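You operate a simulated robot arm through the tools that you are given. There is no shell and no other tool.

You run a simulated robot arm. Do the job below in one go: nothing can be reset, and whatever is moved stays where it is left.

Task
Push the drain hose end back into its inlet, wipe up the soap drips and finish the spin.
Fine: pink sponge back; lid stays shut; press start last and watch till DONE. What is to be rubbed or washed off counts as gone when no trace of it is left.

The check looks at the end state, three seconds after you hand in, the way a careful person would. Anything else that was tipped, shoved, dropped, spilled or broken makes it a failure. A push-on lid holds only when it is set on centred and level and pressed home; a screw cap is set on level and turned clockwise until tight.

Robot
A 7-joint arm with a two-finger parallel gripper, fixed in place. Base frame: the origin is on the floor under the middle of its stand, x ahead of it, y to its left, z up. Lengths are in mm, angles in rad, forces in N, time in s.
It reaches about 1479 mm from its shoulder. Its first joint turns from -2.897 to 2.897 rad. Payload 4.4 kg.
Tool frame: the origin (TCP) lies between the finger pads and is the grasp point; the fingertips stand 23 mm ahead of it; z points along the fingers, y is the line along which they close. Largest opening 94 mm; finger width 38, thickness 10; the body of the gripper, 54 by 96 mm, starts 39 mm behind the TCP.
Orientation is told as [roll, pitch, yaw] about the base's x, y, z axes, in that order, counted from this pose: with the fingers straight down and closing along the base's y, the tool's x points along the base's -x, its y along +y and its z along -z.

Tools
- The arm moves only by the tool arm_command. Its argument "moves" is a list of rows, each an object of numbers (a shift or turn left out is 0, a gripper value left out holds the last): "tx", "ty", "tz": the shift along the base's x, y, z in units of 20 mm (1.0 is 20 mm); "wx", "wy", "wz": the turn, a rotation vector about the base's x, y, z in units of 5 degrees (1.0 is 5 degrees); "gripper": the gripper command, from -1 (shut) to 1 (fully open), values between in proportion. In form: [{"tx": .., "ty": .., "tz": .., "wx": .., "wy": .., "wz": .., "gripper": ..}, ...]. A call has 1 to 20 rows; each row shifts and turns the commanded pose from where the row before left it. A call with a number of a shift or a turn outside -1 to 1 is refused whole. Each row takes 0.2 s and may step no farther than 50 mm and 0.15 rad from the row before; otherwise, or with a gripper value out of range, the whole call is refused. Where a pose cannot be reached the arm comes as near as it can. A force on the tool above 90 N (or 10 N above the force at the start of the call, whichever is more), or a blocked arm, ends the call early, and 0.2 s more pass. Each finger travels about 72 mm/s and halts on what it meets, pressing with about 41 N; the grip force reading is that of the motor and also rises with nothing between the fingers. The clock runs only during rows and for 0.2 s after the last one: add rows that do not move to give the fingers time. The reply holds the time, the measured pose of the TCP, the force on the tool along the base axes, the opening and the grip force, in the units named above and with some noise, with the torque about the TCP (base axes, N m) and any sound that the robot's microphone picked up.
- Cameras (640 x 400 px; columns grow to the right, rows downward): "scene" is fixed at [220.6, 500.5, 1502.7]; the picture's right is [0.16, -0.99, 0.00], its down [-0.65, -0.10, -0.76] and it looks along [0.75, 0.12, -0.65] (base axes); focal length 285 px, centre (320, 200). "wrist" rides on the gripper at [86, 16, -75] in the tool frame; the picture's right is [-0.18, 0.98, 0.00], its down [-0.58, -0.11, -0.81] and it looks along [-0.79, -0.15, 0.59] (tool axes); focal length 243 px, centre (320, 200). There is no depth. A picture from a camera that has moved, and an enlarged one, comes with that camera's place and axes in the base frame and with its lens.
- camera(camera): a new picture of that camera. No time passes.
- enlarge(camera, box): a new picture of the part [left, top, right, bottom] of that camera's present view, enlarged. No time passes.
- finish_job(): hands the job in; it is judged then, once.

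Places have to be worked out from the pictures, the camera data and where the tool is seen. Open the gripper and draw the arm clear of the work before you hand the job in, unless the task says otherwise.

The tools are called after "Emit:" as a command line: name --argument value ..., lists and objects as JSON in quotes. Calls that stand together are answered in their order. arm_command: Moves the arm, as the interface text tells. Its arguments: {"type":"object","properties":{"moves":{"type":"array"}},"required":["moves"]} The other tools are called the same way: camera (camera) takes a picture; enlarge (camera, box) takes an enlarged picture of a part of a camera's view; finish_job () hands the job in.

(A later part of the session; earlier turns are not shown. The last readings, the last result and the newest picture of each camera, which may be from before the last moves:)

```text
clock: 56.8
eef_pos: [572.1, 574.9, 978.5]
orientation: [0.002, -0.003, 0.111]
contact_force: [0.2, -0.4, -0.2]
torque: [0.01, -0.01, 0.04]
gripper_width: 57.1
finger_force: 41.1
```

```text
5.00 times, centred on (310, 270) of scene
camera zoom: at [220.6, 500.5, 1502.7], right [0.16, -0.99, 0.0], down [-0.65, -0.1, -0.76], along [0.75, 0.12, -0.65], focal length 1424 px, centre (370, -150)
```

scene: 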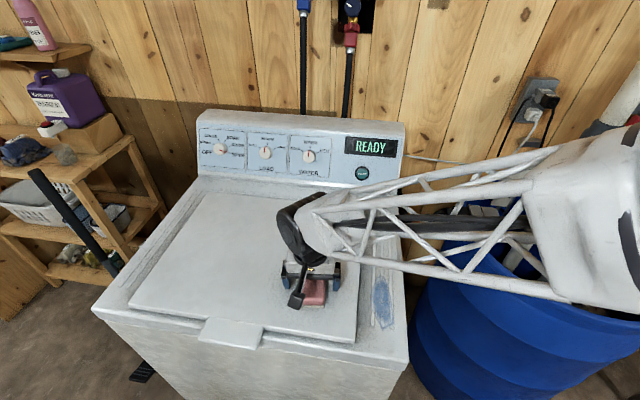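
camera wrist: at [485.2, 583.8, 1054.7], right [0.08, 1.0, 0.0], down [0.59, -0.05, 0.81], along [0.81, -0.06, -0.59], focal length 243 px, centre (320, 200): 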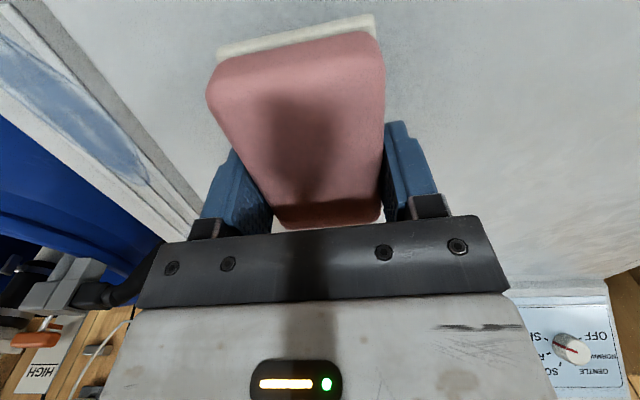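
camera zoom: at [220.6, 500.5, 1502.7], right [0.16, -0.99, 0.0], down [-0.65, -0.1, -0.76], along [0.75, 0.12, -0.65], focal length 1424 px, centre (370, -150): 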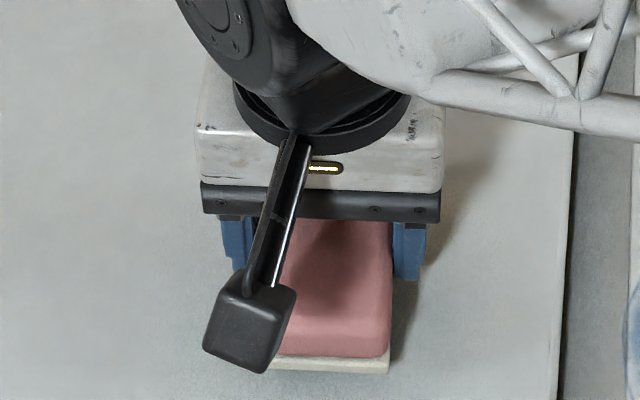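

The sponge came up cleanly with the gripper. I'll raise it to clear the lid edge, turn it square (yaw 0) and carry it over the drips, centred near [569, 417].

Emit:
arm_command --moves '[{"tz": 0.4}, {"tz": 0.5}, {"tz": 0.3, "ty": -0.4, "wz": -0.42}, {"ty": -0.6, "wz": -0.42}, {"ty": -0.8, "wz": -0.42}, {"ty": -0.9}, {"ty": -0.9}, {"ty": -0.9}, {"ty": -0.9}, {"ty": -0.9}, {"ty": -0.8}, {"ty": -0.5}, {"ty": -0.3}, {"ty": 0}, {"ty": 0}]'

Emit:
camera --camera "wrist"

Emit:
camera --camera "scene"

Emit:
enlarge --camera "scene" --box '[330, 230, 420, 340]'

```text
clock: 60.0
eef_pos: [571.9, 416.7, 1003.0]
orientation: [0.001, -0.002, 0.001]
contact_force: [0.8, 0.2, -0.5]
torque: [-0.02, -0.02, 0.05]
gripper_width: 57.2
finger_force: 41.2
```

```text
taken
camera wrist: at [486.6, 435.5, 1078.8], right [0.18, 0.98, 0.0], down [0.58, -0.11, 0.81], along [0.79, -0.15, -0.59], focal length 243 px, centre (320, 200)
```

wrist: 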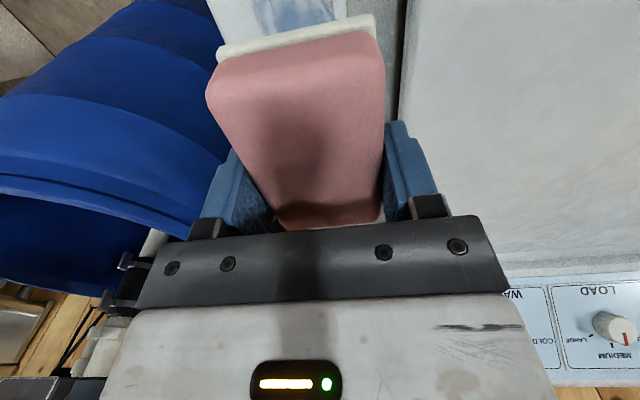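

```text
taken
```

scene: 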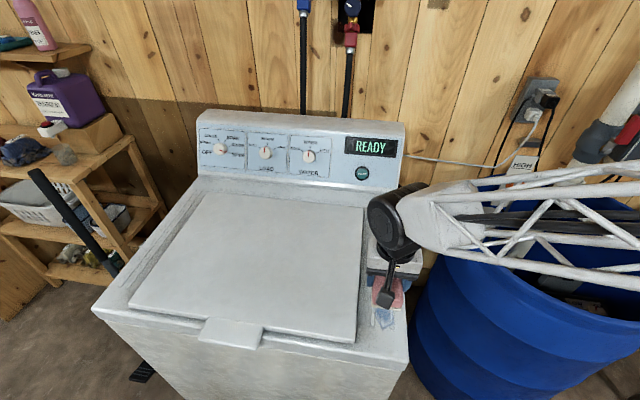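

```text
3.64 times, centred on (375, 285) of scene
camera zoom: at [220.6, 500.5, 1502.7], right [0.16, -0.99, 0.0], down [-0.65, -0.1, -0.76], along [0.75, 0.12, -0.65], focal length 1036 px, centre (120, -109)
```

zoom: 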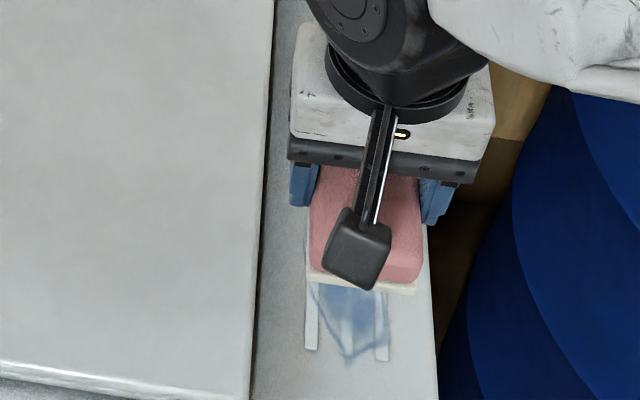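

The sponge is right over the drips. I'll lower it to just above the surface and then go down in small steps until light contact.

Emit:
arm_command --moves '[{"tz": -0.8}, {"tz": -0.8}, {"tz": -0.5}, {"tz": -0.2}, {"tz": 0}]'

Emit:
enlarge --camera "scene" --box '[330, 230, 420, 340]'

Emit:
camera --camera "scene"

```text
clock: 61.2
eef_pos: [571.9, 416.5, 955.5]
orientation: [0.002, -0.002, 0.0]
contact_force: [-0.1, -0.8, -0.3]
torque: [0.01, 0.01, 0.01]
gripper_width: 57.0
finger_force: 40.8
```

```text
3.64 times, centred on (375, 285) of scene
camera zoom: at [220.6, 500.5, 1502.7], right [0.16, -0.99, 0.0], down [-0.65, -0.1, -0.76], along [0.75, 0.12, -0.65], focal length 1036 px, centre (120, -109)
```

zoom: 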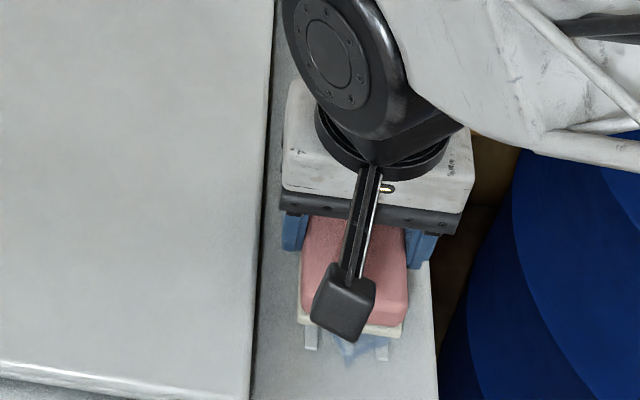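

```text
taken
```

scene: 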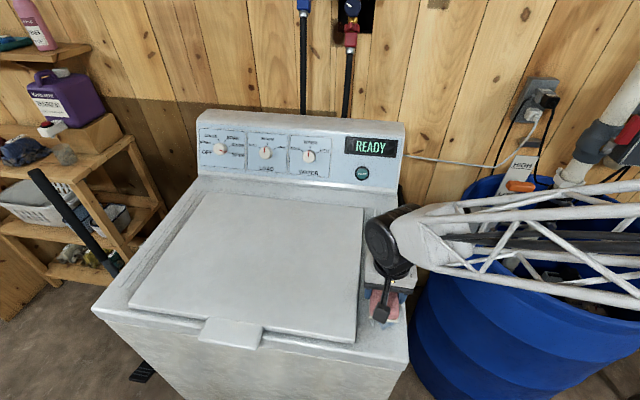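

No contact yet at z=955. I'll continue down in 2 mm steps.

Emit:
arm_command --moves '[{"tz": -0.1}, {"tz": -0.1}, {"tz": -0.1}, {"tz": 0}]'

```text
clock: 62.2
eef_pos: [573.3, 417.6, 950.3]
orientation: [0.002, -0.002, 0.0]
contact_force: [0.0, 0.2, -0.7]
torque: [-0.02, -0.01, 0.01]
gripper_width: 57.1
finger_force: 41.0
```

Still no contact at z≈950. I'll keep stepping down.

Emit:
arm_command --moves '[{"tz": -0.08}, {"tz": -0.08}, {"tz": 0}]'

```text
clock: 63.0
eef_pos: [572.4, 416.9, 946.9]
orientation: [0.0, 0.0, -0.001]
contact_force: [0.2, -1.4, -0.6]
torque: [0.03, 0.02, 0.02]
gripper_width: 57.3
finger_force: 40.9
```

Emit:
arm_command --moves '[{"tz": -0.08}, {"tz": 0}]'

Emit:
enlarge --camera "wrist" --box '[180, 0, 420, 120]'

```text
clock: 63.6
eef_pos: [572.9, 416.6, 945.5]
orientation: [0.001, -0.002, -0.001]
contact_force: [-0.8, 0.0, -0.7]
torque: [-0.06, 0.01, 0.0]
gripper_width: 57.0
finger_force: 41.0
```

```text
2.67 times, centred on (300, 60) of wrist
camera zoom: at [486.8, 435.3, 1021.4], right [0.18, 0.98, 0.0], down [0.58, -0.11, 0.81], along [0.79, -0.15, -0.59], focal length 647 px, centre (373, 573)
```

zoom: 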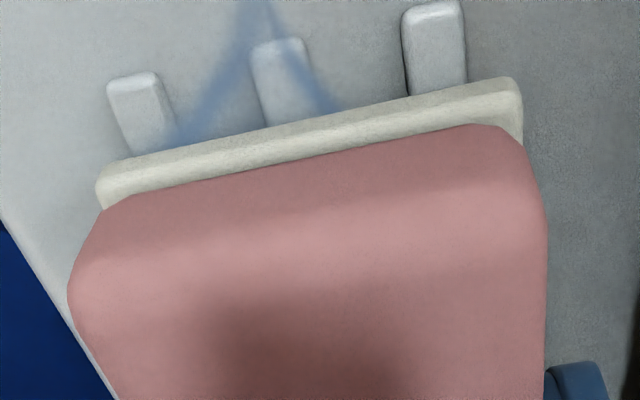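

The sponge edge is just above the ridges with no force yet, so I'll step down a little more.

Emit:
arm_command --moves '[{"tz": -0.06}, {"tz": 0}]'

```text
clock: 64.2
eef_pos: [572.9, 418.0, 943.8]
orientation: [0.003, -0.003, 0.001]
contact_force: [-0.9, 0.6, -0.2]
torque: [0.01, -0.01, 0.02]
gripper_width: 57.2
finger_force: 40.8
```

Emit:
arm_command --moves '[{"tz": -0.06}, {"tz": 0}]'

```text
clock: 64.8
eef_pos: [572.3, 418.1, 942.2]
orientation: [0.003, -0.002, 0.001]
contact_force: [-0.1, 0.9, -0.6]
torque: [-0.01, 0.0, 0.02]
gripper_width: 57.1
finger_force: 40.3
```

No contact yet at 942; by the lid-touch reference, the sponge pad sits about 3 mm below the fingertips. I'll step down carefully by 1 mm at a time.

Emit:
arm_command --moves '[{"tz": -0.06}, {"tz": 0}]'

Emit:
enlarge --camera "scene" --box '[350, 270, 420, 330]'

Emit:
enlarge --camera "wrist" --box '[180, 0, 420, 220]'

```text
clock: 65.4
eef_pos: [572.8, 418.7, 942.2]
orientation: [0.002, -0.002, 0.001]
contact_force: [-1.0, -1.5, 10.5]
torque: [-0.15, 0.23, 0.0]
gripper_width: 56.8
finger_force: 41.2
```

```text
6.67 times, centred on (385, 300) of scene
camera zoom: at [220.6, 500.5, 1502.7], right [0.16, -0.99, 0.0], down [-0.65, -0.1, -0.76], along [0.75, 0.12, -0.65], focal length 1898 px, centre (-113, -467)
```

zoom: 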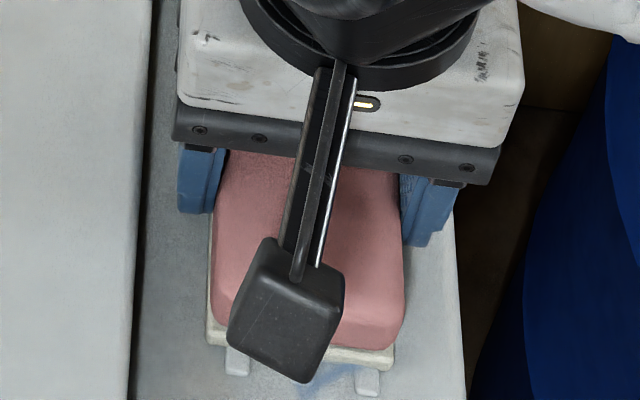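

```text
1.82 times, centred on (300, 110) of wrist
camera zoom: at [487.1, 435.6, 1018.4], right [0.18, 0.98, 0.0], down [0.58, -0.11, 0.81], along [0.79, -0.15, -0.59], focal length 441 px, centre (356, 364)
```

zoom: 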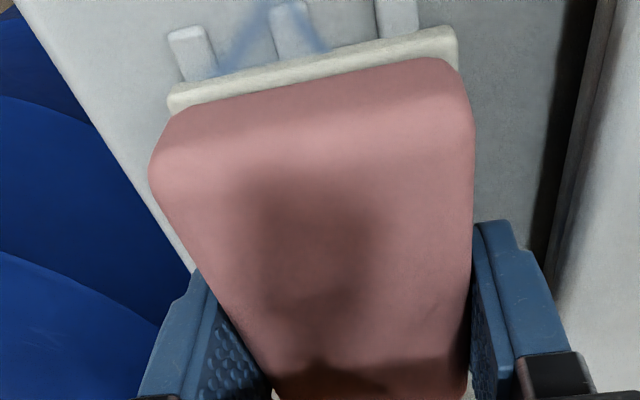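

Light contact of about 10 N shows the pad resting on the ridges, covering y≈387–449 and the full drip width. I'll make slow strokes along x, forward and back over the whole drip length.

Emit:
arm_command --moves '[{"tx": -0.3}, {"tx": -0.3}, {"tx": -0.3}, {"tx": -0.3}, {"tx": -0.3}, {"tx": 0.3}, {"tx": 0.3}, {"tx": 0.3}, {"tx": 0.3}, {"tx": 0.3}, {"tx": 0}]'

Emit:
enlarge --camera "wrist" --box '[180, 0, 420, 220]'

```text
clock: 67.8
eef_pos: [573.5, 416.5, 940.8]
orientation: [0.002, -0.004, -0.002]
contact_force: [-13.7, 1.7, 31.4]
torque: [-0.14, 0.13, 0.05]
gripper_width: 57.3
finger_force: 41.0
```

```text
1.82 times, centred on (300, 110) of wrist
camera zoom: at [485.8, 435.3, 1017.9], right [0.18, 0.98, 0.0], down [0.58, -0.11, 0.81], along [0.79, -0.15, -0.59], focal length 441 px, centre (356, 364)
```

zoom: 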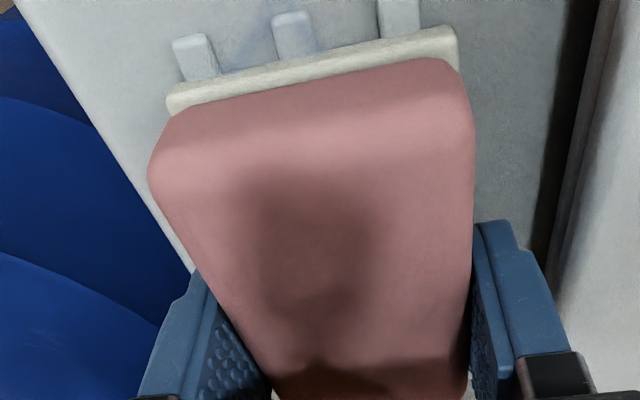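

The drips are lifting off: the front part is almost gone. I'll continue with longer strokes over the whole length.

Emit:
arm_command --moves '[{"tx": 0.3}, {"tx": 0.3}, {"tx": 0.3}, {"tx": 0.3}, {"tx": 0.3}, {"tx": 0.3}, {"tx": 0.3}, {"tx": -0.3}, {"tx": -0.3}, {"tx": -0.3}, {"tx": -0.3}, {"tx": -0.3}, {"tx": -0.3}, {"tx": -0.3}, {"tx": -0.3}, {"tx": -0.3}, {"tx": -0.3}, {"tx": -0.3}, {"tx": -0.3}, {"tx": 0}]'

Emit:
enlarge --camera "wrist" --box '[180, 0, 420, 220]'

Emit:
enlarge --camera "scene" --box '[340, 230, 420, 340]'

```text
clock: 72.0
eef_pos: [543.0, 416.7, 941.2]
orientation: [0.001, -0.003, 0.0]
contact_force: [1.2, -0.2, 5.1]
torque: [-0.02, 0.05, 0.01]
gripper_width: 57.1
finger_force: 40.8
```

```text
1.82 times, centred on (300, 110) of wrist
camera zoom: at [456.8, 435.3, 1017.9], right [0.18, 0.98, 0.0], down [0.58, -0.11, 0.81], along [0.79, -0.15, -0.59], focal length 441 px, centre (356, 364)
```

zoom: 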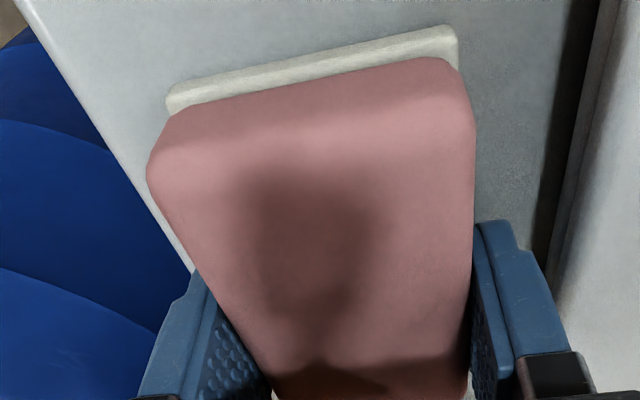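

```text
3.64 times, centred on (380, 285) of scene
camera zoom: at [220.6, 500.5, 1502.7], right [0.16, -0.99, 0.0], down [-0.65, -0.1, -0.76], along [0.75, 0.12, -0.65], focal length 1036 px, centre (102, -109)
```

zoom: 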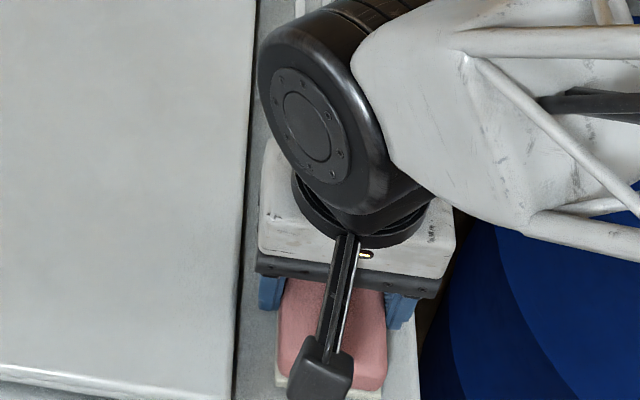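

Wiping goes smoothly with modest forces. I'll do another full pass backward and forward with a slight sideways shift to cover the edges.

Emit:
arm_command --moves '[{"tx": 0.3, "ty": 0.05}, {"tx": 0.3, "ty": 0.05}, {"tx": 0.3, "ty": 0.05}, {"tx": 0.3, "ty": 0.05}, {"tx": 0.3}, {"tx": 0.3}, {"tx": 0.3}, {"tx": 0.3}, {"tx": 0.3}, {"tx": 0.3}, {"tx": 0.3}, {"tx": 0.3}, {"tx": 0.3}, {"tx": 0.3}, {"tx": 0.3}, {"tx": 0}]'

Emit:
enlarge --camera "wrist" --box '[180, 0, 420, 220]'

Emit:
enlarge --camera "scene" --box '[340, 230, 420, 340]'

```text
clock: 75.4
eef_pos: [631.6, 419.8, 942.3]
orientation: [0.002, -0.001, 0.002]
contact_force: [0.7, 0.2, 0.3]
torque: [0.02, 0.01, -0.02]
gripper_width: 57.2
finger_force: 40.7
```

```text
1.82 times, centred on (300, 110) of wrist
camera zoom: at [546.3, 438.4, 1018.4], right [0.18, 0.98, 0.0], down [0.58, -0.11, 0.81], along [0.79, -0.15, -0.59], focal length 441 px, centre (356, 364)
```

zoom: 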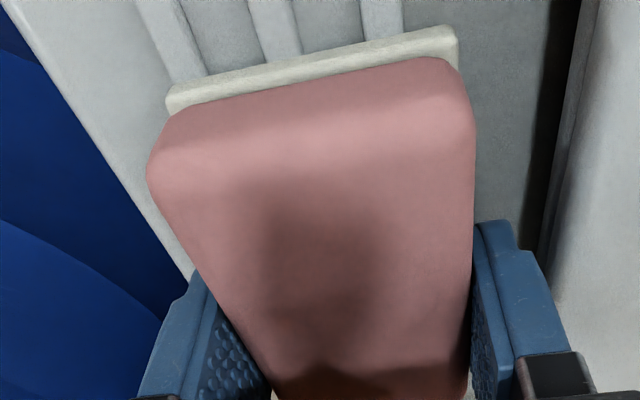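

```text
3.64 times, centred on (380, 285) of scene
camera zoom: at [220.6, 500.5, 1502.7], right [0.16, -0.99, 0.0], down [-0.65, -0.1, -0.76], along [0.75, 0.12, -0.65], focal length 1036 px, centre (102, -109)
```

zoom: 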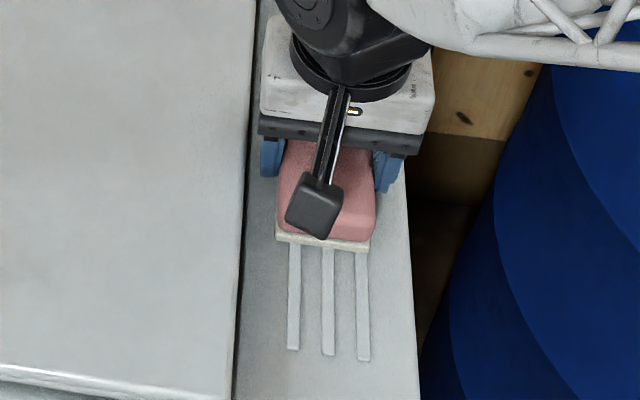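

The exposed front area looks clean. I'll press 1 mm more and do one more pass over the rear half, then lift to inspect everything.

Emit:
arm_command --moves '[{"tz": -0.07}, {"tx": -0.3}, {"tx": -0.3}, {"tx": -0.3}, {"tx": -0.3}, {"tx": -0.3}, {"tx": 0.3, "ty": -0.1}, {"tx": 0.3, "ty": -0.1}, {"tx": 0.3, "ty": -0.1}, {"tx": 0.3}, {"tx": 0.3}, {"tx": 0}]'

Emit:
enlarge --camera "wrist" --box '[180, 0, 420, 220]'

```text
clock: 78.0
eef_pos: [630.3, 415.1, 940.8]
orientation: [0.003, -0.005, -0.002]
contact_force: [-20.9, -1.2, 31.9]
torque: [-0.03, 0.59, 0.05]
gripper_width: 57.1
finger_force: 41.5
```

```text
1.82 times, centred on (300, 110) of wrist
camera zoom: at [546.2, 433.4, 1017.5], right [0.18, 0.98, 0.0], down [0.58, -0.11, 0.81], along [0.79, -0.15, -0.59], focal length 441 px, centre (356, 364)
```

zoom: 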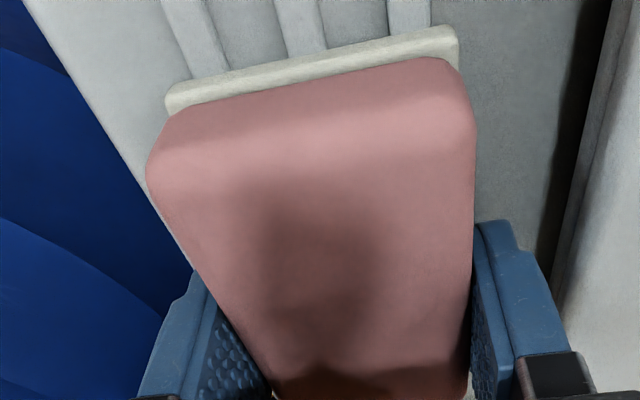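

The forces are steady and the sponge hasn't shifted in the grip. I'll lift off, carry the sponge back over the lid (turning back to yaw 0.11), and inspect the strip from there.

Emit:
arm_command --moves '[{"tz": 0.3}, {"tz": 0.6}, {"tz": 0.9}, {"tz": 0.9}, {"tz": 0.5}, {"tx": -0.35, "ty": 0.5, "wz": 0.42}, {"tx": -0.35, "ty": 0.8, "wz": 0.42}, {"tx": -0.35, "ty": 0.9, "wz": 0.42}, {"tx": -0.35, "ty": 0.9}, {"tx": -0.35, "ty": 0.9}, {"tx": -0.35, "ty": 0.9}, {"tx": -0.35, "ty": 0.9}, {"tx": -0.35, "ty": 0.9}, {"tx": 0, "ty": 0.8}, {"ty": 0.4}, {"ty": 0}, {"ty": 0}]'

Emit:
camera --camera "scene"

Emit:
enlarge --camera "scene" --box '[350, 200, 420, 350]'

Emit:
camera --camera "wrist"

```text
clock: 81.6
eef_pos: [577.3, 573.2, 1004.0]
orientation: [0.001, -0.003, 0.111]
contact_force: [-0.2, 0.7, 0.1]
torque: [0.0, 0.01, -0.06]
gripper_width: 57.1
finger_force: 40.7
```

```text
taken
```

scene: 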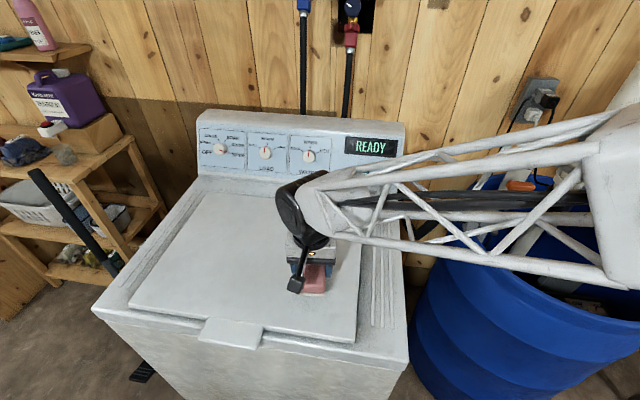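

```text
2.67 times, centred on (385, 275) of scene
camera zoom: at [220.6, 500.5, 1502.7], right [0.16, -0.99, 0.0], down [-0.65, -0.1, -0.76], along [0.75, 0.12, -0.65], focal length 759 px, centre (147, 0)
```

zoom: 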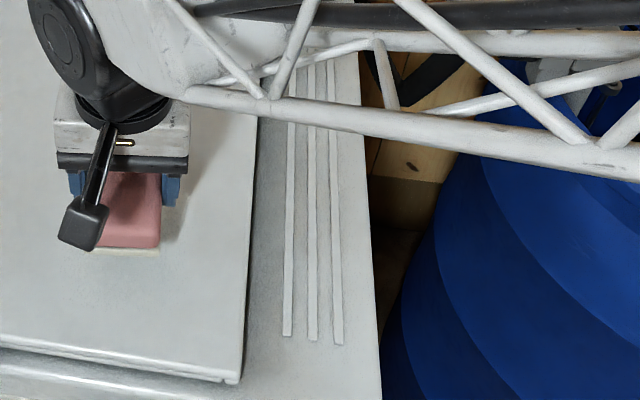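

```text
taken
camera wrist: at [488.9, 582.4, 1080.7], right [0.08, 1.0, 0.0], down [0.59, -0.05, 0.81], along [0.81, -0.06, -0.59], focal length 243 px, centre (320, 200)
```

wrist: 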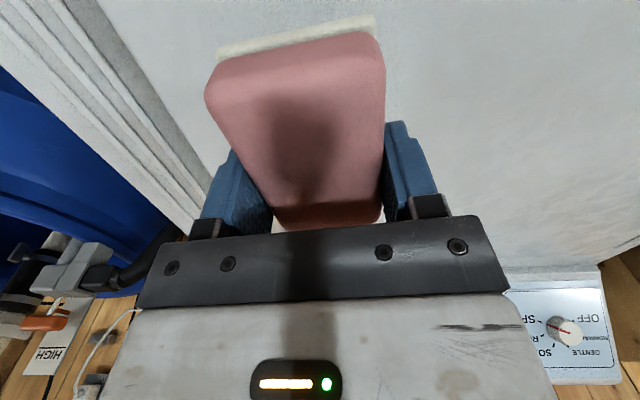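

The drips look gone. I'll inspect the strip at high zoom from both cameras for any faint trace.

Emit:
enlarge --camera "scene" --box '[355, 265, 415, 340]'

Emit:
enlarge --camera "wrist" --box '[0, 0, 220, 210]'

Emit:
enlarge --camera "scene" --box '[360, 235, 410, 285]'

```text
5.33 times, centred on (385, 302) of scene
camera zoom: at [220.6, 500.5, 1502.7], right [0.16, -0.99, 0.0], down [-0.65, -0.1, -0.76], along [0.75, 0.12, -0.65], focal length 1519 px, centre (-27, -347)
```

zoom: 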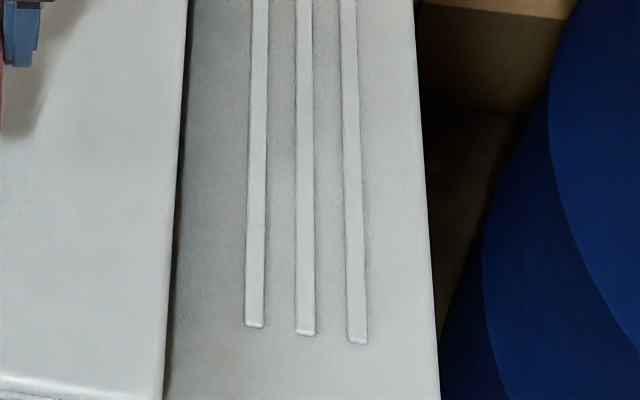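

```text
1.90 times, centred on (110, 105) of wrist
camera zoom: at [488.9, 582.4, 1080.7], right [0.08, 1.0, 0.0], down [0.59, -0.05, 0.81], along [0.81, -0.06, -0.59], focal length 462 px, centre (720, 381)
```

zoom: 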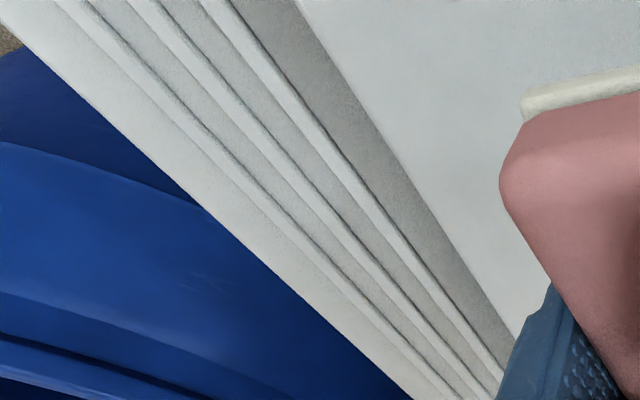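

```text
8.00 times, centred on (385, 260) of scene
camera zoom: at [220.6, 500.5, 1502.7], right [0.16, -0.99, 0.0], down [-0.65, -0.1, -0.76], along [0.75, 0.12, -0.65], focal length 2278 px, centre (-200, -280)
```

zoom: 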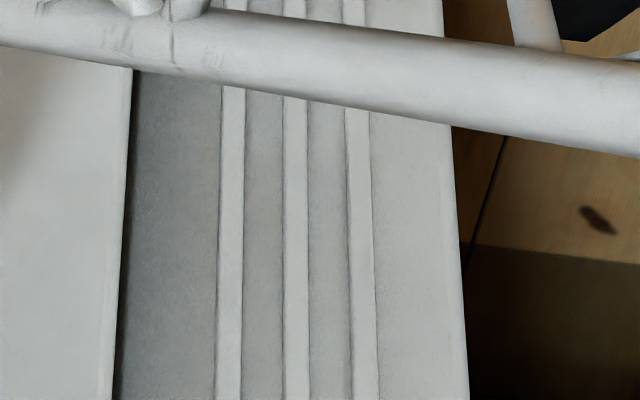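

The strip is clean in both views. I'll now return the sponge to its spot: summing my moves, it needs −4 mm in x, +2 mm in y and about −42 mm in z, with a slow approach at the end.

Emit:
arm_command --moves '[{"tx": -0.2, "ty": 0.1, "tz": -0.5}, {"tz": -0.6}, {"tz": -0.4}, {"tz": -0.25}, {"tz": -0.15}, {"tz": 0}]'

Emit:
enlarge --camera "scene" --box '[270, 240, 350, 310]'

```text
clock: 83.0
eef_pos: [572.1, 577.8, 966.7]
orientation: [0.002, -0.003, 0.11]
contact_force: [-0.2, -0.2, 0.2]
torque: [-0.01, 0.01, -0.01]
gripper_width: 57.4
finger_force: 41.1
```

```text
5.71 times, centred on (310, 275) of scene
camera zoom: at [220.6, 500.5, 1502.7], right [0.16, -0.99, 0.0], down [-0.65, -0.1, -0.76], along [0.75, 0.12, -0.65], focal length 1627 px, centre (377, -229)
```

zoom: 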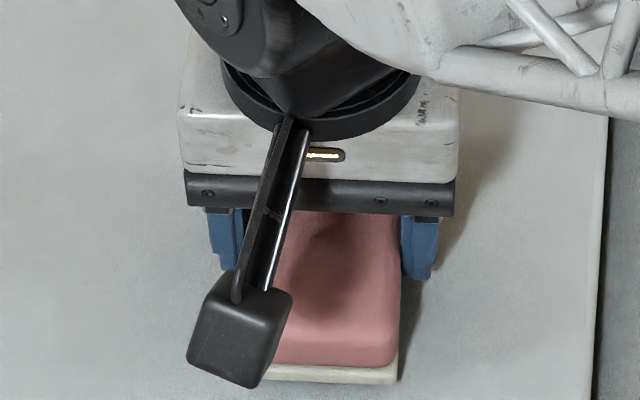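

Matching the scene image with the one at grasp time, the sponge is about 1 mm too far in +y and still about 5 mm up. I'll correct and lower gently to contact.

Emit:
arm_command --moves '[{"ty": -0.06, "tz": -0.1}, {"tz": -0.08}, {"tz": -0.04}, {"tz": 0}]'

Emit:
enlarge --camera "scene" --box '[270, 240, 350, 310]'

```text
clock: 84.0
eef_pos: [574.1, 574.9, 962.2]
orientation: [0.003, -0.002, 0.11]
contact_force: [-0.4, 1.2, 0.0]
torque: [-0.01, 0.03, 0.03]
gripper_width: 56.8
finger_force: 41.4
```

```text
5.71 times, centred on (310, 275) of scene
camera zoom: at [220.6, 500.5, 1502.7], right [0.16, -0.99, 0.0], down [-0.65, -0.1, -0.76], along [0.75, 0.12, -0.65], focal length 1627 px, centre (377, -229)
```

zoom: 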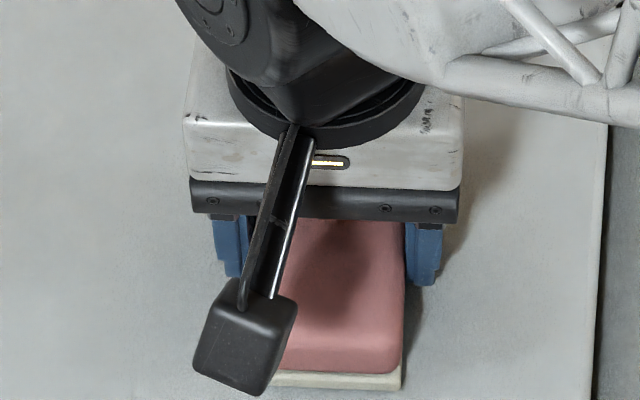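

The sponge corner now sits at the same pixel as before (about (401, 390)), with no contact force yet. I'll lower 1 mm more.

Emit:
arm_command --moves '[{"tz": -0.05}, {"tz": 0}]'

```text
clock: 84.6
eef_pos: [572.4, 574.3, 961.4]
orientation: [0.0, -0.002, 0.111]
contact_force: [0.3, 1.1, 0.7]
torque: [0.0, -0.09, 0.04]
gripper_width: 57.2
finger_force: 40.6
```

The first slight torque appears, so the sponge is at the surface. I'll give it half a millimetre more, then open the gripper gently.

Emit:
arm_command --moves '[{"tz": -0.03}, {"tz": 0}, {"gripper": -0.2}, {"gripper": 0.2}, {"gripper": 0.6}, {"gripper": 1}, {"gripper": 1}]'

Emit:
enlarge --camera "scene" --box '[270, 240, 350, 310]'

Emit:
camera --camera "wrist"

```text
clock: 86.2
eef_pos: [571.8, 575.2, 959.6]
orientation: [0.003, -0.001, 0.11]
contact_force: [-0.7, 0.0, 0.3]
torque: [0.01, 0.01, 0.0]
gripper_width: 94.3
finger_force: 0.1
```

```text
5.71 times, centred on (310, 275) of scene
camera zoom: at [220.6, 500.5, 1502.7], right [0.16, -0.99, 0.0], down [-0.65, -0.1, -0.76], along [0.75, 0.12, -0.65], focal length 1627 px, centre (377, -229)
```

zoom: 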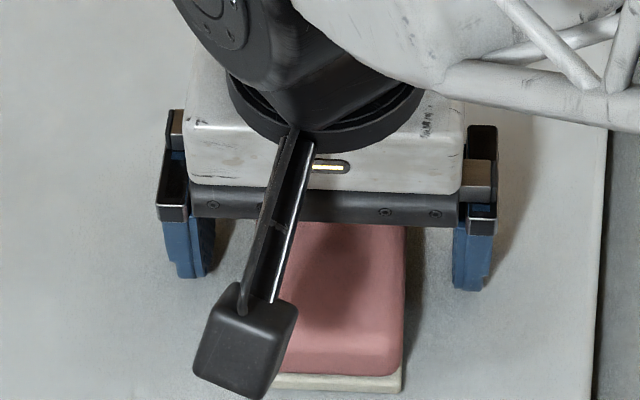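

```text
taken
camera wrist: at [485.2, 582.9, 1037.0], right [0.08, 1.0, 0.0], down [0.59, -0.05, 0.81], along [0.81, -0.06, -0.59], focal length 243 px, centre (320, 200)
```

wrist: 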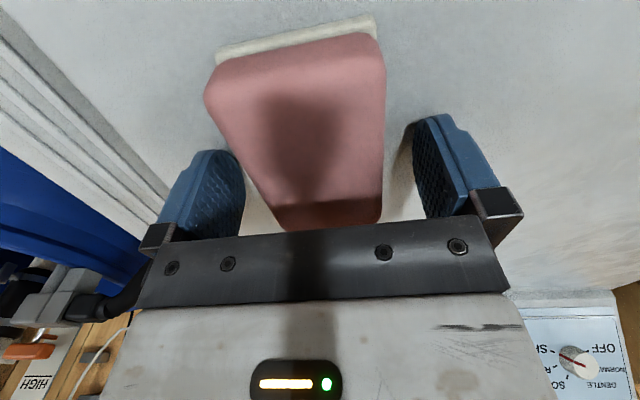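

The sponge is back in place with the same pixel position as at the start. I'll lift straight up, turn to yaw 0 and move to where the wrist camera can view the control panel and START button.

Emit:
arm_command --moves '[{"tz": 0.3, "gripper": 1}, {"tz": 0.6}, {"tz": 1}, {"tz": 1}, {"tz": 1}, {"tz": 1, "wz": -0.42}, {"tz": 1, "wz": -0.42, "tx": 0.6, "ty": -0.3}, {"tz": 1, "wz": -0.42, "tx": 0.6, "ty": -0.3}, {"tz": 1, "tx": 0.6, "ty": -0.3}, {"tz": 1, "tx": 0.6, "ty": -0.3}, {"tz": 1, "tx": 0.6, "ty": -0.3}, {"tz": 1, "tx": 0.6, "ty": -0.3}, {"tz": 1, "tx": 0.7, "ty": -0.3}, {"tz": 1, "tx": 0.7, "ty": -0.3}, {"tz": 0.8, "tx": 0.7, "ty": -0.05}, {"tz": 0}, {"tz": 0}]'

Emit:
camera --camera "wrist"

Emit:
camera --camera "scene"

```text
clock: 89.8
eef_pos: [687.7, 524.4, 1234.0]
orientation: [0.002, -0.001, -0.001]
contact_force: [0.1, 0.4, -0.7]
torque: [-0.03, 0.0, 0.04]
gripper_width: 94.0
finger_force: 0.1
```

```text
taken
camera wrist: at [601.4, 543.0, 1311.0], right [0.18, 0.98, 0.0], down [0.58, -0.11, 0.81], along [0.79, -0.15, -0.59], focal length 243 px, centre (320, 200)
```

wrist: 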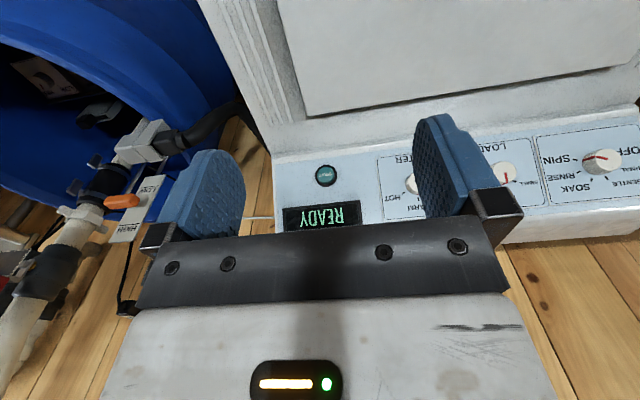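

```text
taken
```

scene: 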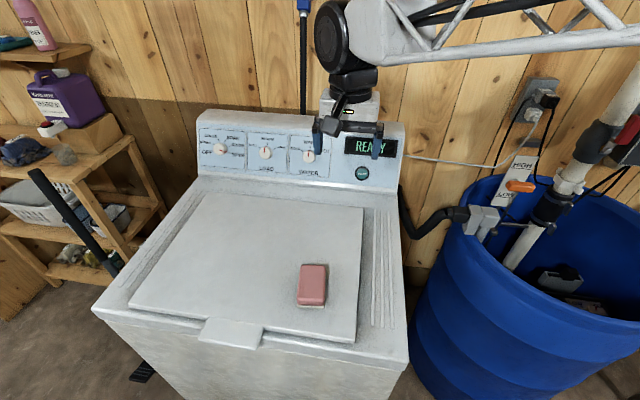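

The button and READY display are visible from both cameras. I'll zoom in to triangulate the button and the panel slope, and compare the sponge with its original look.

Emit:
enlarge --camera "wrist" --box '[260, 120, 420, 240]'

Emit:
enlarge --camera "scene" --box '[330, 120, 420, 200]'

Emit:
enlarge --camera "scene" --box '[280, 200, 440, 340]'

```text
3.33 times, centred on (340, 180) of wrist
camera zoom: at [601.4, 543.0, 1311.0], right [0.18, 0.98, 0.0], down [0.58, -0.11, 0.81], along [0.79, -0.15, -0.59], focal length 809 px, centre (253, 267)
```

zoom: 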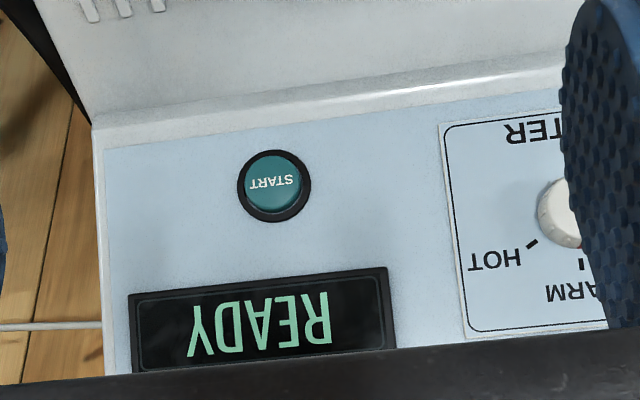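

```text
5.00 times, centred on (375, 160) of scene
camera zoom: at [220.6, 500.5, 1502.7], right [0.16, -0.99, 0.0], down [-0.65, -0.1, -0.76], along [0.75, 0.12, -0.65], focal length 1424 px, centre (45, 400)
```

zoom: 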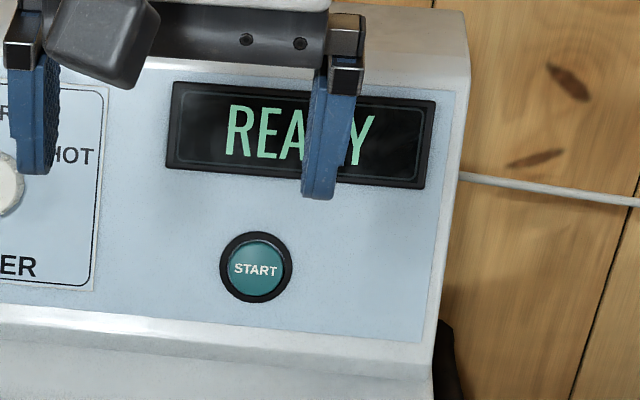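

```text
2.86 times, centred on (360, 270) of scene
camera zoom: at [220.6, 500.5, 1502.7], right [0.16, -0.99, 0.0], down [-0.65, -0.1, -0.76], along [0.75, 0.12, -0.65], focal length 814 px, centre (206, 0)
```

zoom: 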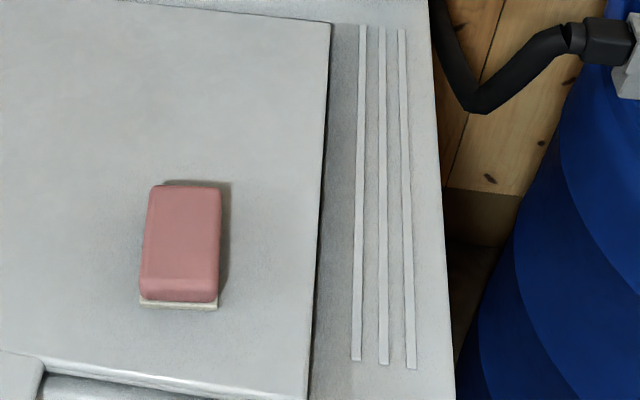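

The sponge matches its original placement and the strip is clean. The rays to the button are nearly parallel here, so I'll move to a view from the washer's left side for a better baseline on the panel.

Emit:
arm_command --moves '[{"tx": 0.38, "ty": 0.99, "tz": -0.69}, {"tx": 0.38, "ty": 0.99, "tz": -0.69}, {"tx": 0.38, "ty": 0.99, "tz": -0.69}, {"tx": 0.38, "ty": 0.99, "tz": -0.69}, {"tx": 0.38, "ty": 0.99, "tz": -0.69}, {"tx": 0.38, "ty": 0.99, "tz": -0.69}, {"tx": 0.38, "ty": 0.99, "tz": -0.69}, {"tx": 0.38, "ty": 0.99, "tz": -0.69}, {"tx": 0.38, "ty": 0.99, "tz": -0.69}, {"tx": 0.38, "ty": 0.99, "tz": -0.69}, {"tx": 0.38, "ty": 0.99, "tz": -0.69}, {"tx": 0.38, "ty": 0.99, "tz": -0.69}, {"tx": 0.38, "ty": 0.99, "tz": -0.69}, {"tx": 0}, {"tx": 0}]'

Emit:
camera --camera "wrist"

Emit:
camera --camera "scene"

```text
clock: 93.0
eef_pos: [783.5, 782.7, 1055.2]
orientation: [0.004, -0.002, 0.0]
contact_force: [-1.3, 0.0, 0.2]
torque: [0.01, 0.02, -0.01]
gripper_width: 94.0
finger_force: 0.0
```

```text
taken
camera wrist: at [698.2, 801.1, 1131.0], right [0.18, 0.98, 0.0], down [0.58, -0.11, 0.81], along [0.79, -0.15, -0.59], focal length 243 px, centre (320, 200)
```

wrist: 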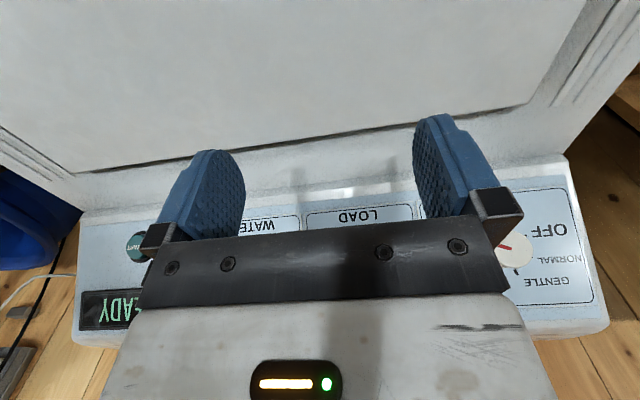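

```text
taken
```

scene: 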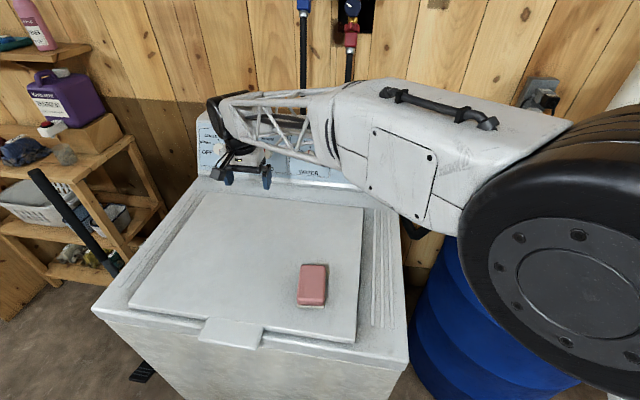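

The button is visible at the left of the wrist view. I'll zoom in for the measurement.

Emit:
enlarge --camera "wrist" --box '[60, 190, 160, 350]'

Emit:
enlarge --camera "wrist" --box '[100, 215, 160, 275]'

Emit:
enlarge --camera "wrist" --box '[480, 130, 640, 350]'

```text
2.50 times, centred on (110, 270) of wrist
camera zoom: at [698.2, 801.1, 1131.0], right [0.18, 0.98, 0.0], down [0.58, -0.11, 0.81], along [0.79, -0.15, -0.59], focal length 606 px, centre (845, 25)
```

zoom: 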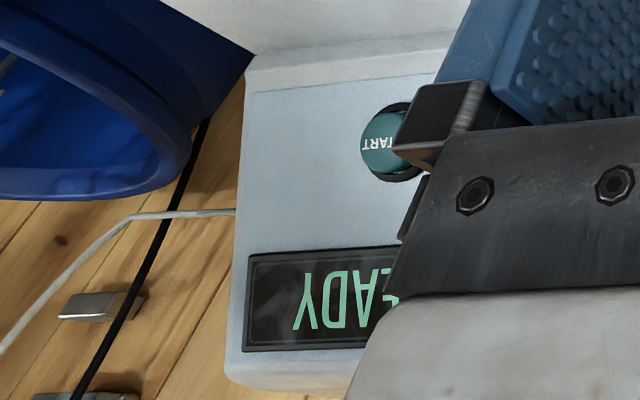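

```text
6.67 times, centred on (130, 245) of wrist
camera zoom: at [698.2, 801.1, 1131.0], right [0.18, 0.98, 0.0], down [0.58, -0.11, 0.81], along [0.79, -0.15, -0.59], focal length 1618 px, centre (1587, -100)
```

zoom: 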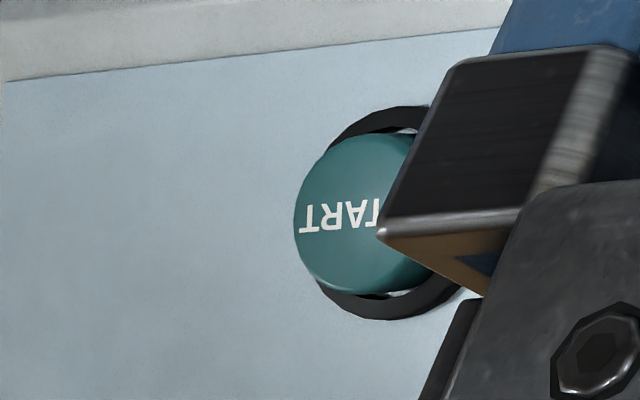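

```text
1.82 times, centred on (560, 240) of wrist
camera zoom: at [698.2, 801.1, 1131.0], right [0.18, 0.98, 0.0], down [0.58, -0.11, 0.81], along [0.79, -0.15, -0.59], focal length 441 px, centre (-116, 127)
```

zoom: 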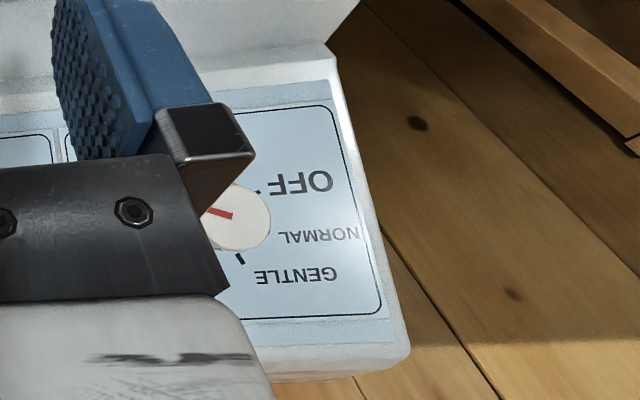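

Both views agree well: the button cap is at [962, 486, 981], protruding about 8 mm. The panel normal points toward −x and 28° up, so pressing means moving along (0.884, 0, −0.467). I'll close the gripper, go back over the lid and turn to yaw −90° so the camera will stay clear of the deck when I tilt.

Emit:
arm_command --moves '[{"tx": 0.04, "ty": -0.78, "tz": 0.4, "wz": -1, "gripper": -1}, {"tx": 0.04, "ty": -0.78, "tz": 0.4, "wz": -1}, {"tx": 0.04, "ty": -0.78, "tz": 0.4, "wz": -1}, {"tx": 0.04, "ty": -0.78, "tz": 0.3, "wz": -1}, {"tx": 0.04, "ty": -0.78, "tz": 0.3, "wz": -1}, {"tx": 0.04, "ty": -0.78, "tz": 0.3, "wz": -1}, {"tx": 0.04, "ty": -0.78, "tz": 0.3, "wz": -1}, {"tx": 0.04, "ty": -0.78, "tz": 0.3, "wz": -1}, {"tx": 0.04, "ty": -0.78, "tz": 0.3, "wz": -1}, {"tx": 0.04, "ty": -0.78, "tz": 0.3, "wz": -1}, {"tx": 0.04, "ty": -0.78, "tz": 0.3, "wz": -1}, {"tx": 0.04, "ty": -0.78, "tz": 0.3, "wz": -1}, {"tx": 0.04, "ty": -0.78, "tz": 0.3, "wz": -1}, {"tx": 0.04, "ty": -0.78, "tz": 0.2, "wz": -1}, {"tx": 0.04, "ty": -0.78, "wz": -1}, {"tx": 0.04, "ty": -0.78, "wz": -1}, {"tx": 0.04, "ty": -0.78, "wz": -1}, {"tx": 0.04, "ty": -0.78, "wz": -1}, {"tx": 0}, {"tx": 0}]'

Emit:
camera --camera "scene"

```text
clock: 97.2
eef_pos: [801.5, 500.8, 1142.8]
orientation: [0.001, -0.002, -1.573]
contact_force: [0.1, 0.1, -0.5]
torque: [0.05, -0.02, -0.02]
gripper_width: 0.0
finger_force: 41.2
```

```text
taken
```

scene: 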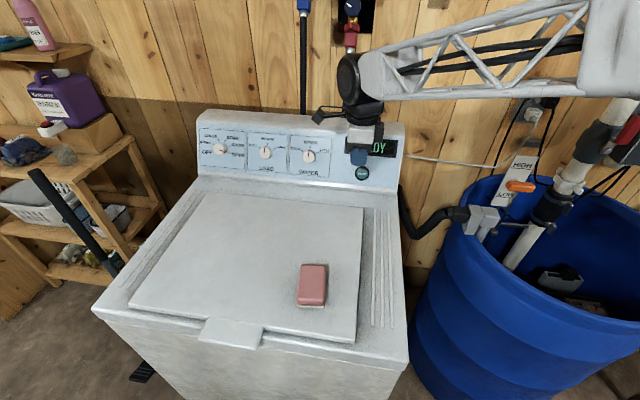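

Yaw −90° is reached with the gripper closed. Now I'll tilt the tool about base y by −62° so the fingertips point along the panel's inward normal.

Emit:
arm_command --moves '[{"wy": -1, "gripper": -1}, {"wy": -1}, {"wy": -1}, {"wy": -1}, {"wy": -1}, {"wy": -1}, {"wy": 0}]'

Emit:
camera --camera "scene"

```text
clock: 98.8
eef_pos: [800.7, 502.5, 1144.9]
orientation: [0.526, -0.001, -1.572]
contact_force: [0.3, -0.4, -0.8]
torque: [-0.01, 0.03, 0.01]
gripper_width: 0.2
finger_force: 41.0
```

```text
taken
```

scene: 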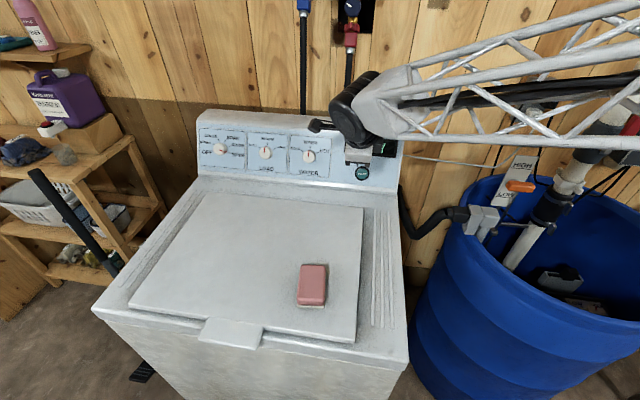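

Tilt is proceeding cleanly (30° so far). I'll complete it to 62°.

Emit:
arm_command --moves '[{"wy": -1}, {"wy": -1}, {"wy": -1}, {"wy": -1}, {"wy": -1}, {"wy": -1}, {"wy": -0.44}, {"wy": 0}]'

Emit:
camera --camera "scene"

Emit:
camera --camera "wrist"

```text
clock: 100.6
eef_pos: [799.5, 501.8, 1142.8]
orientation: [1.088, -0.001, -1.572]
contact_force: [-0.2, 0.2, -0.6]
torque: [-0.02, 0.0, 0.0]
gripper_width: 0.1
finger_force: 40.5
```

```text
taken
```

scene: 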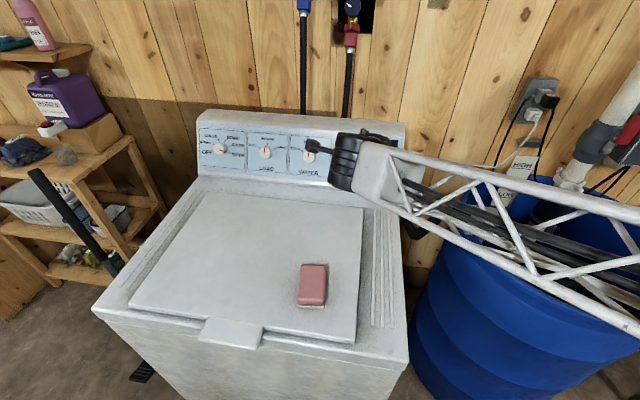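

```text
taken
camera wrist: at [742.0, 590.8, 1194.3], right [0.46, -0.18, 0.87], down [-0.77, -0.58, 0.28], along [0.45, -0.79, -0.41], focal length 243 px, centre (320, 200)
```

wrist: 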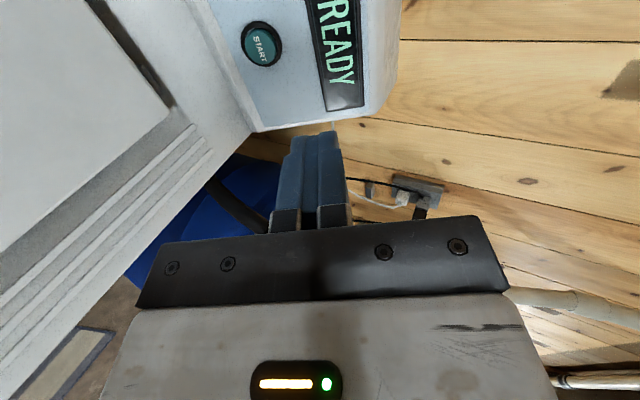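

The tool is aligned and the view shows the button and display. I'll approach in two halves toward a point 60 mm off the button, watching the forces and the forearm's clearance over the washer and hose.

Emit:
arm_command --moves '[{"tx": 0.55, "ty": -0.1, "tz": -0.75}, {"tx": 0.55, "ty": -0.1, "tz": -0.75}, {"tx": 0.55, "ty": -0.1, "tz": -0.75}, {"tx": 0.55, "ty": -0.1, "tz": -0.75}, {"tx": 0}]'

Emit:
camera --camera "scene"

Emit:
camera --camera "wrist"

```text
clock: 101.8
eef_pos: [843.5, 493.5, 1080.5]
orientation: [1.086, 0.0, -1.573]
contact_force: [-0.6, 0.0, -1.4]
torque: [-0.01, -0.01, 0.02]
gripper_width: 0.0
finger_force: 41.2
```

```text
taken
```

scene: 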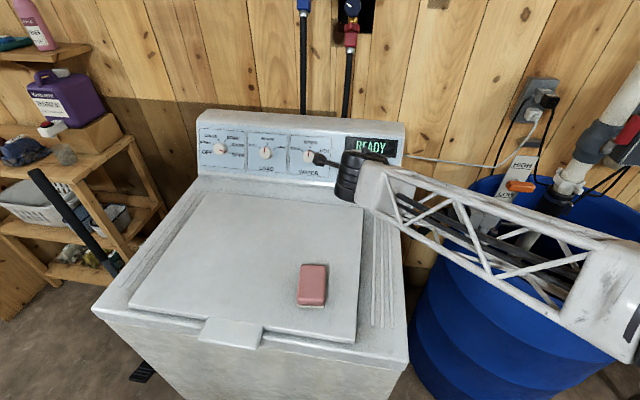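

```text
taken
camera wrist: at [785.8, 582.7, 1132.6], right [0.46, -0.18, 0.87], down [-0.77, -0.58, 0.28], along [0.45, -0.79, -0.41], focal length 243 px, centre (320, 200)
```

wrist: 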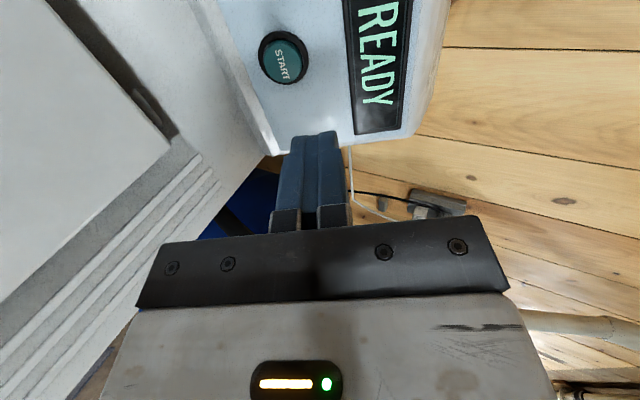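

There is no contact and the elbow stays well above the barrel rim. I'll move the second half of the approach.

Emit:
arm_command --moves '[{"tx": 0.55, "ty": -0.1, "tz": -0.75}, {"tx": 0.55, "ty": -0.1, "tz": -0.75}, {"tx": 0.55, "ty": -0.1, "tz": -0.75}, {"tx": 0.55, "ty": -0.1, "tz": -0.75}, {"tx": 0}]'

Emit:
camera --camera "scene"

Emit:
camera --camera "wrist"

```text
clock: 103.0
eef_pos: [888.0, 485.5, 1022.1]
orientation: [1.088, -0.001, -1.572]
contact_force: [-0.2, -0.3, -0.6]
torque: [0.0, -0.01, 0.02]
gripper_width: 0.0
finger_force: 40.8
```

```text
taken
```

scene: 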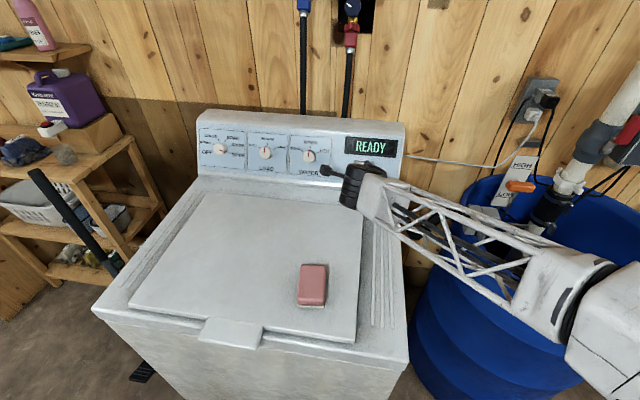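

```text
taken
camera wrist: at [829.9, 574.2, 1073.5], right [0.46, -0.18, 0.87], down [-0.77, -0.58, 0.28], along [0.45, -0.79, -0.41], focal length 243 px, centre (320, 200)
```

wrist: 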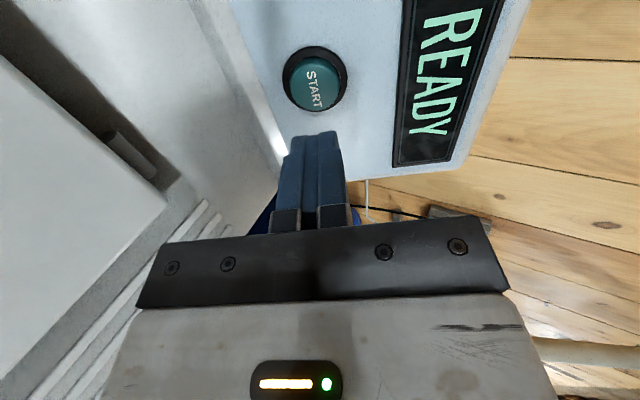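

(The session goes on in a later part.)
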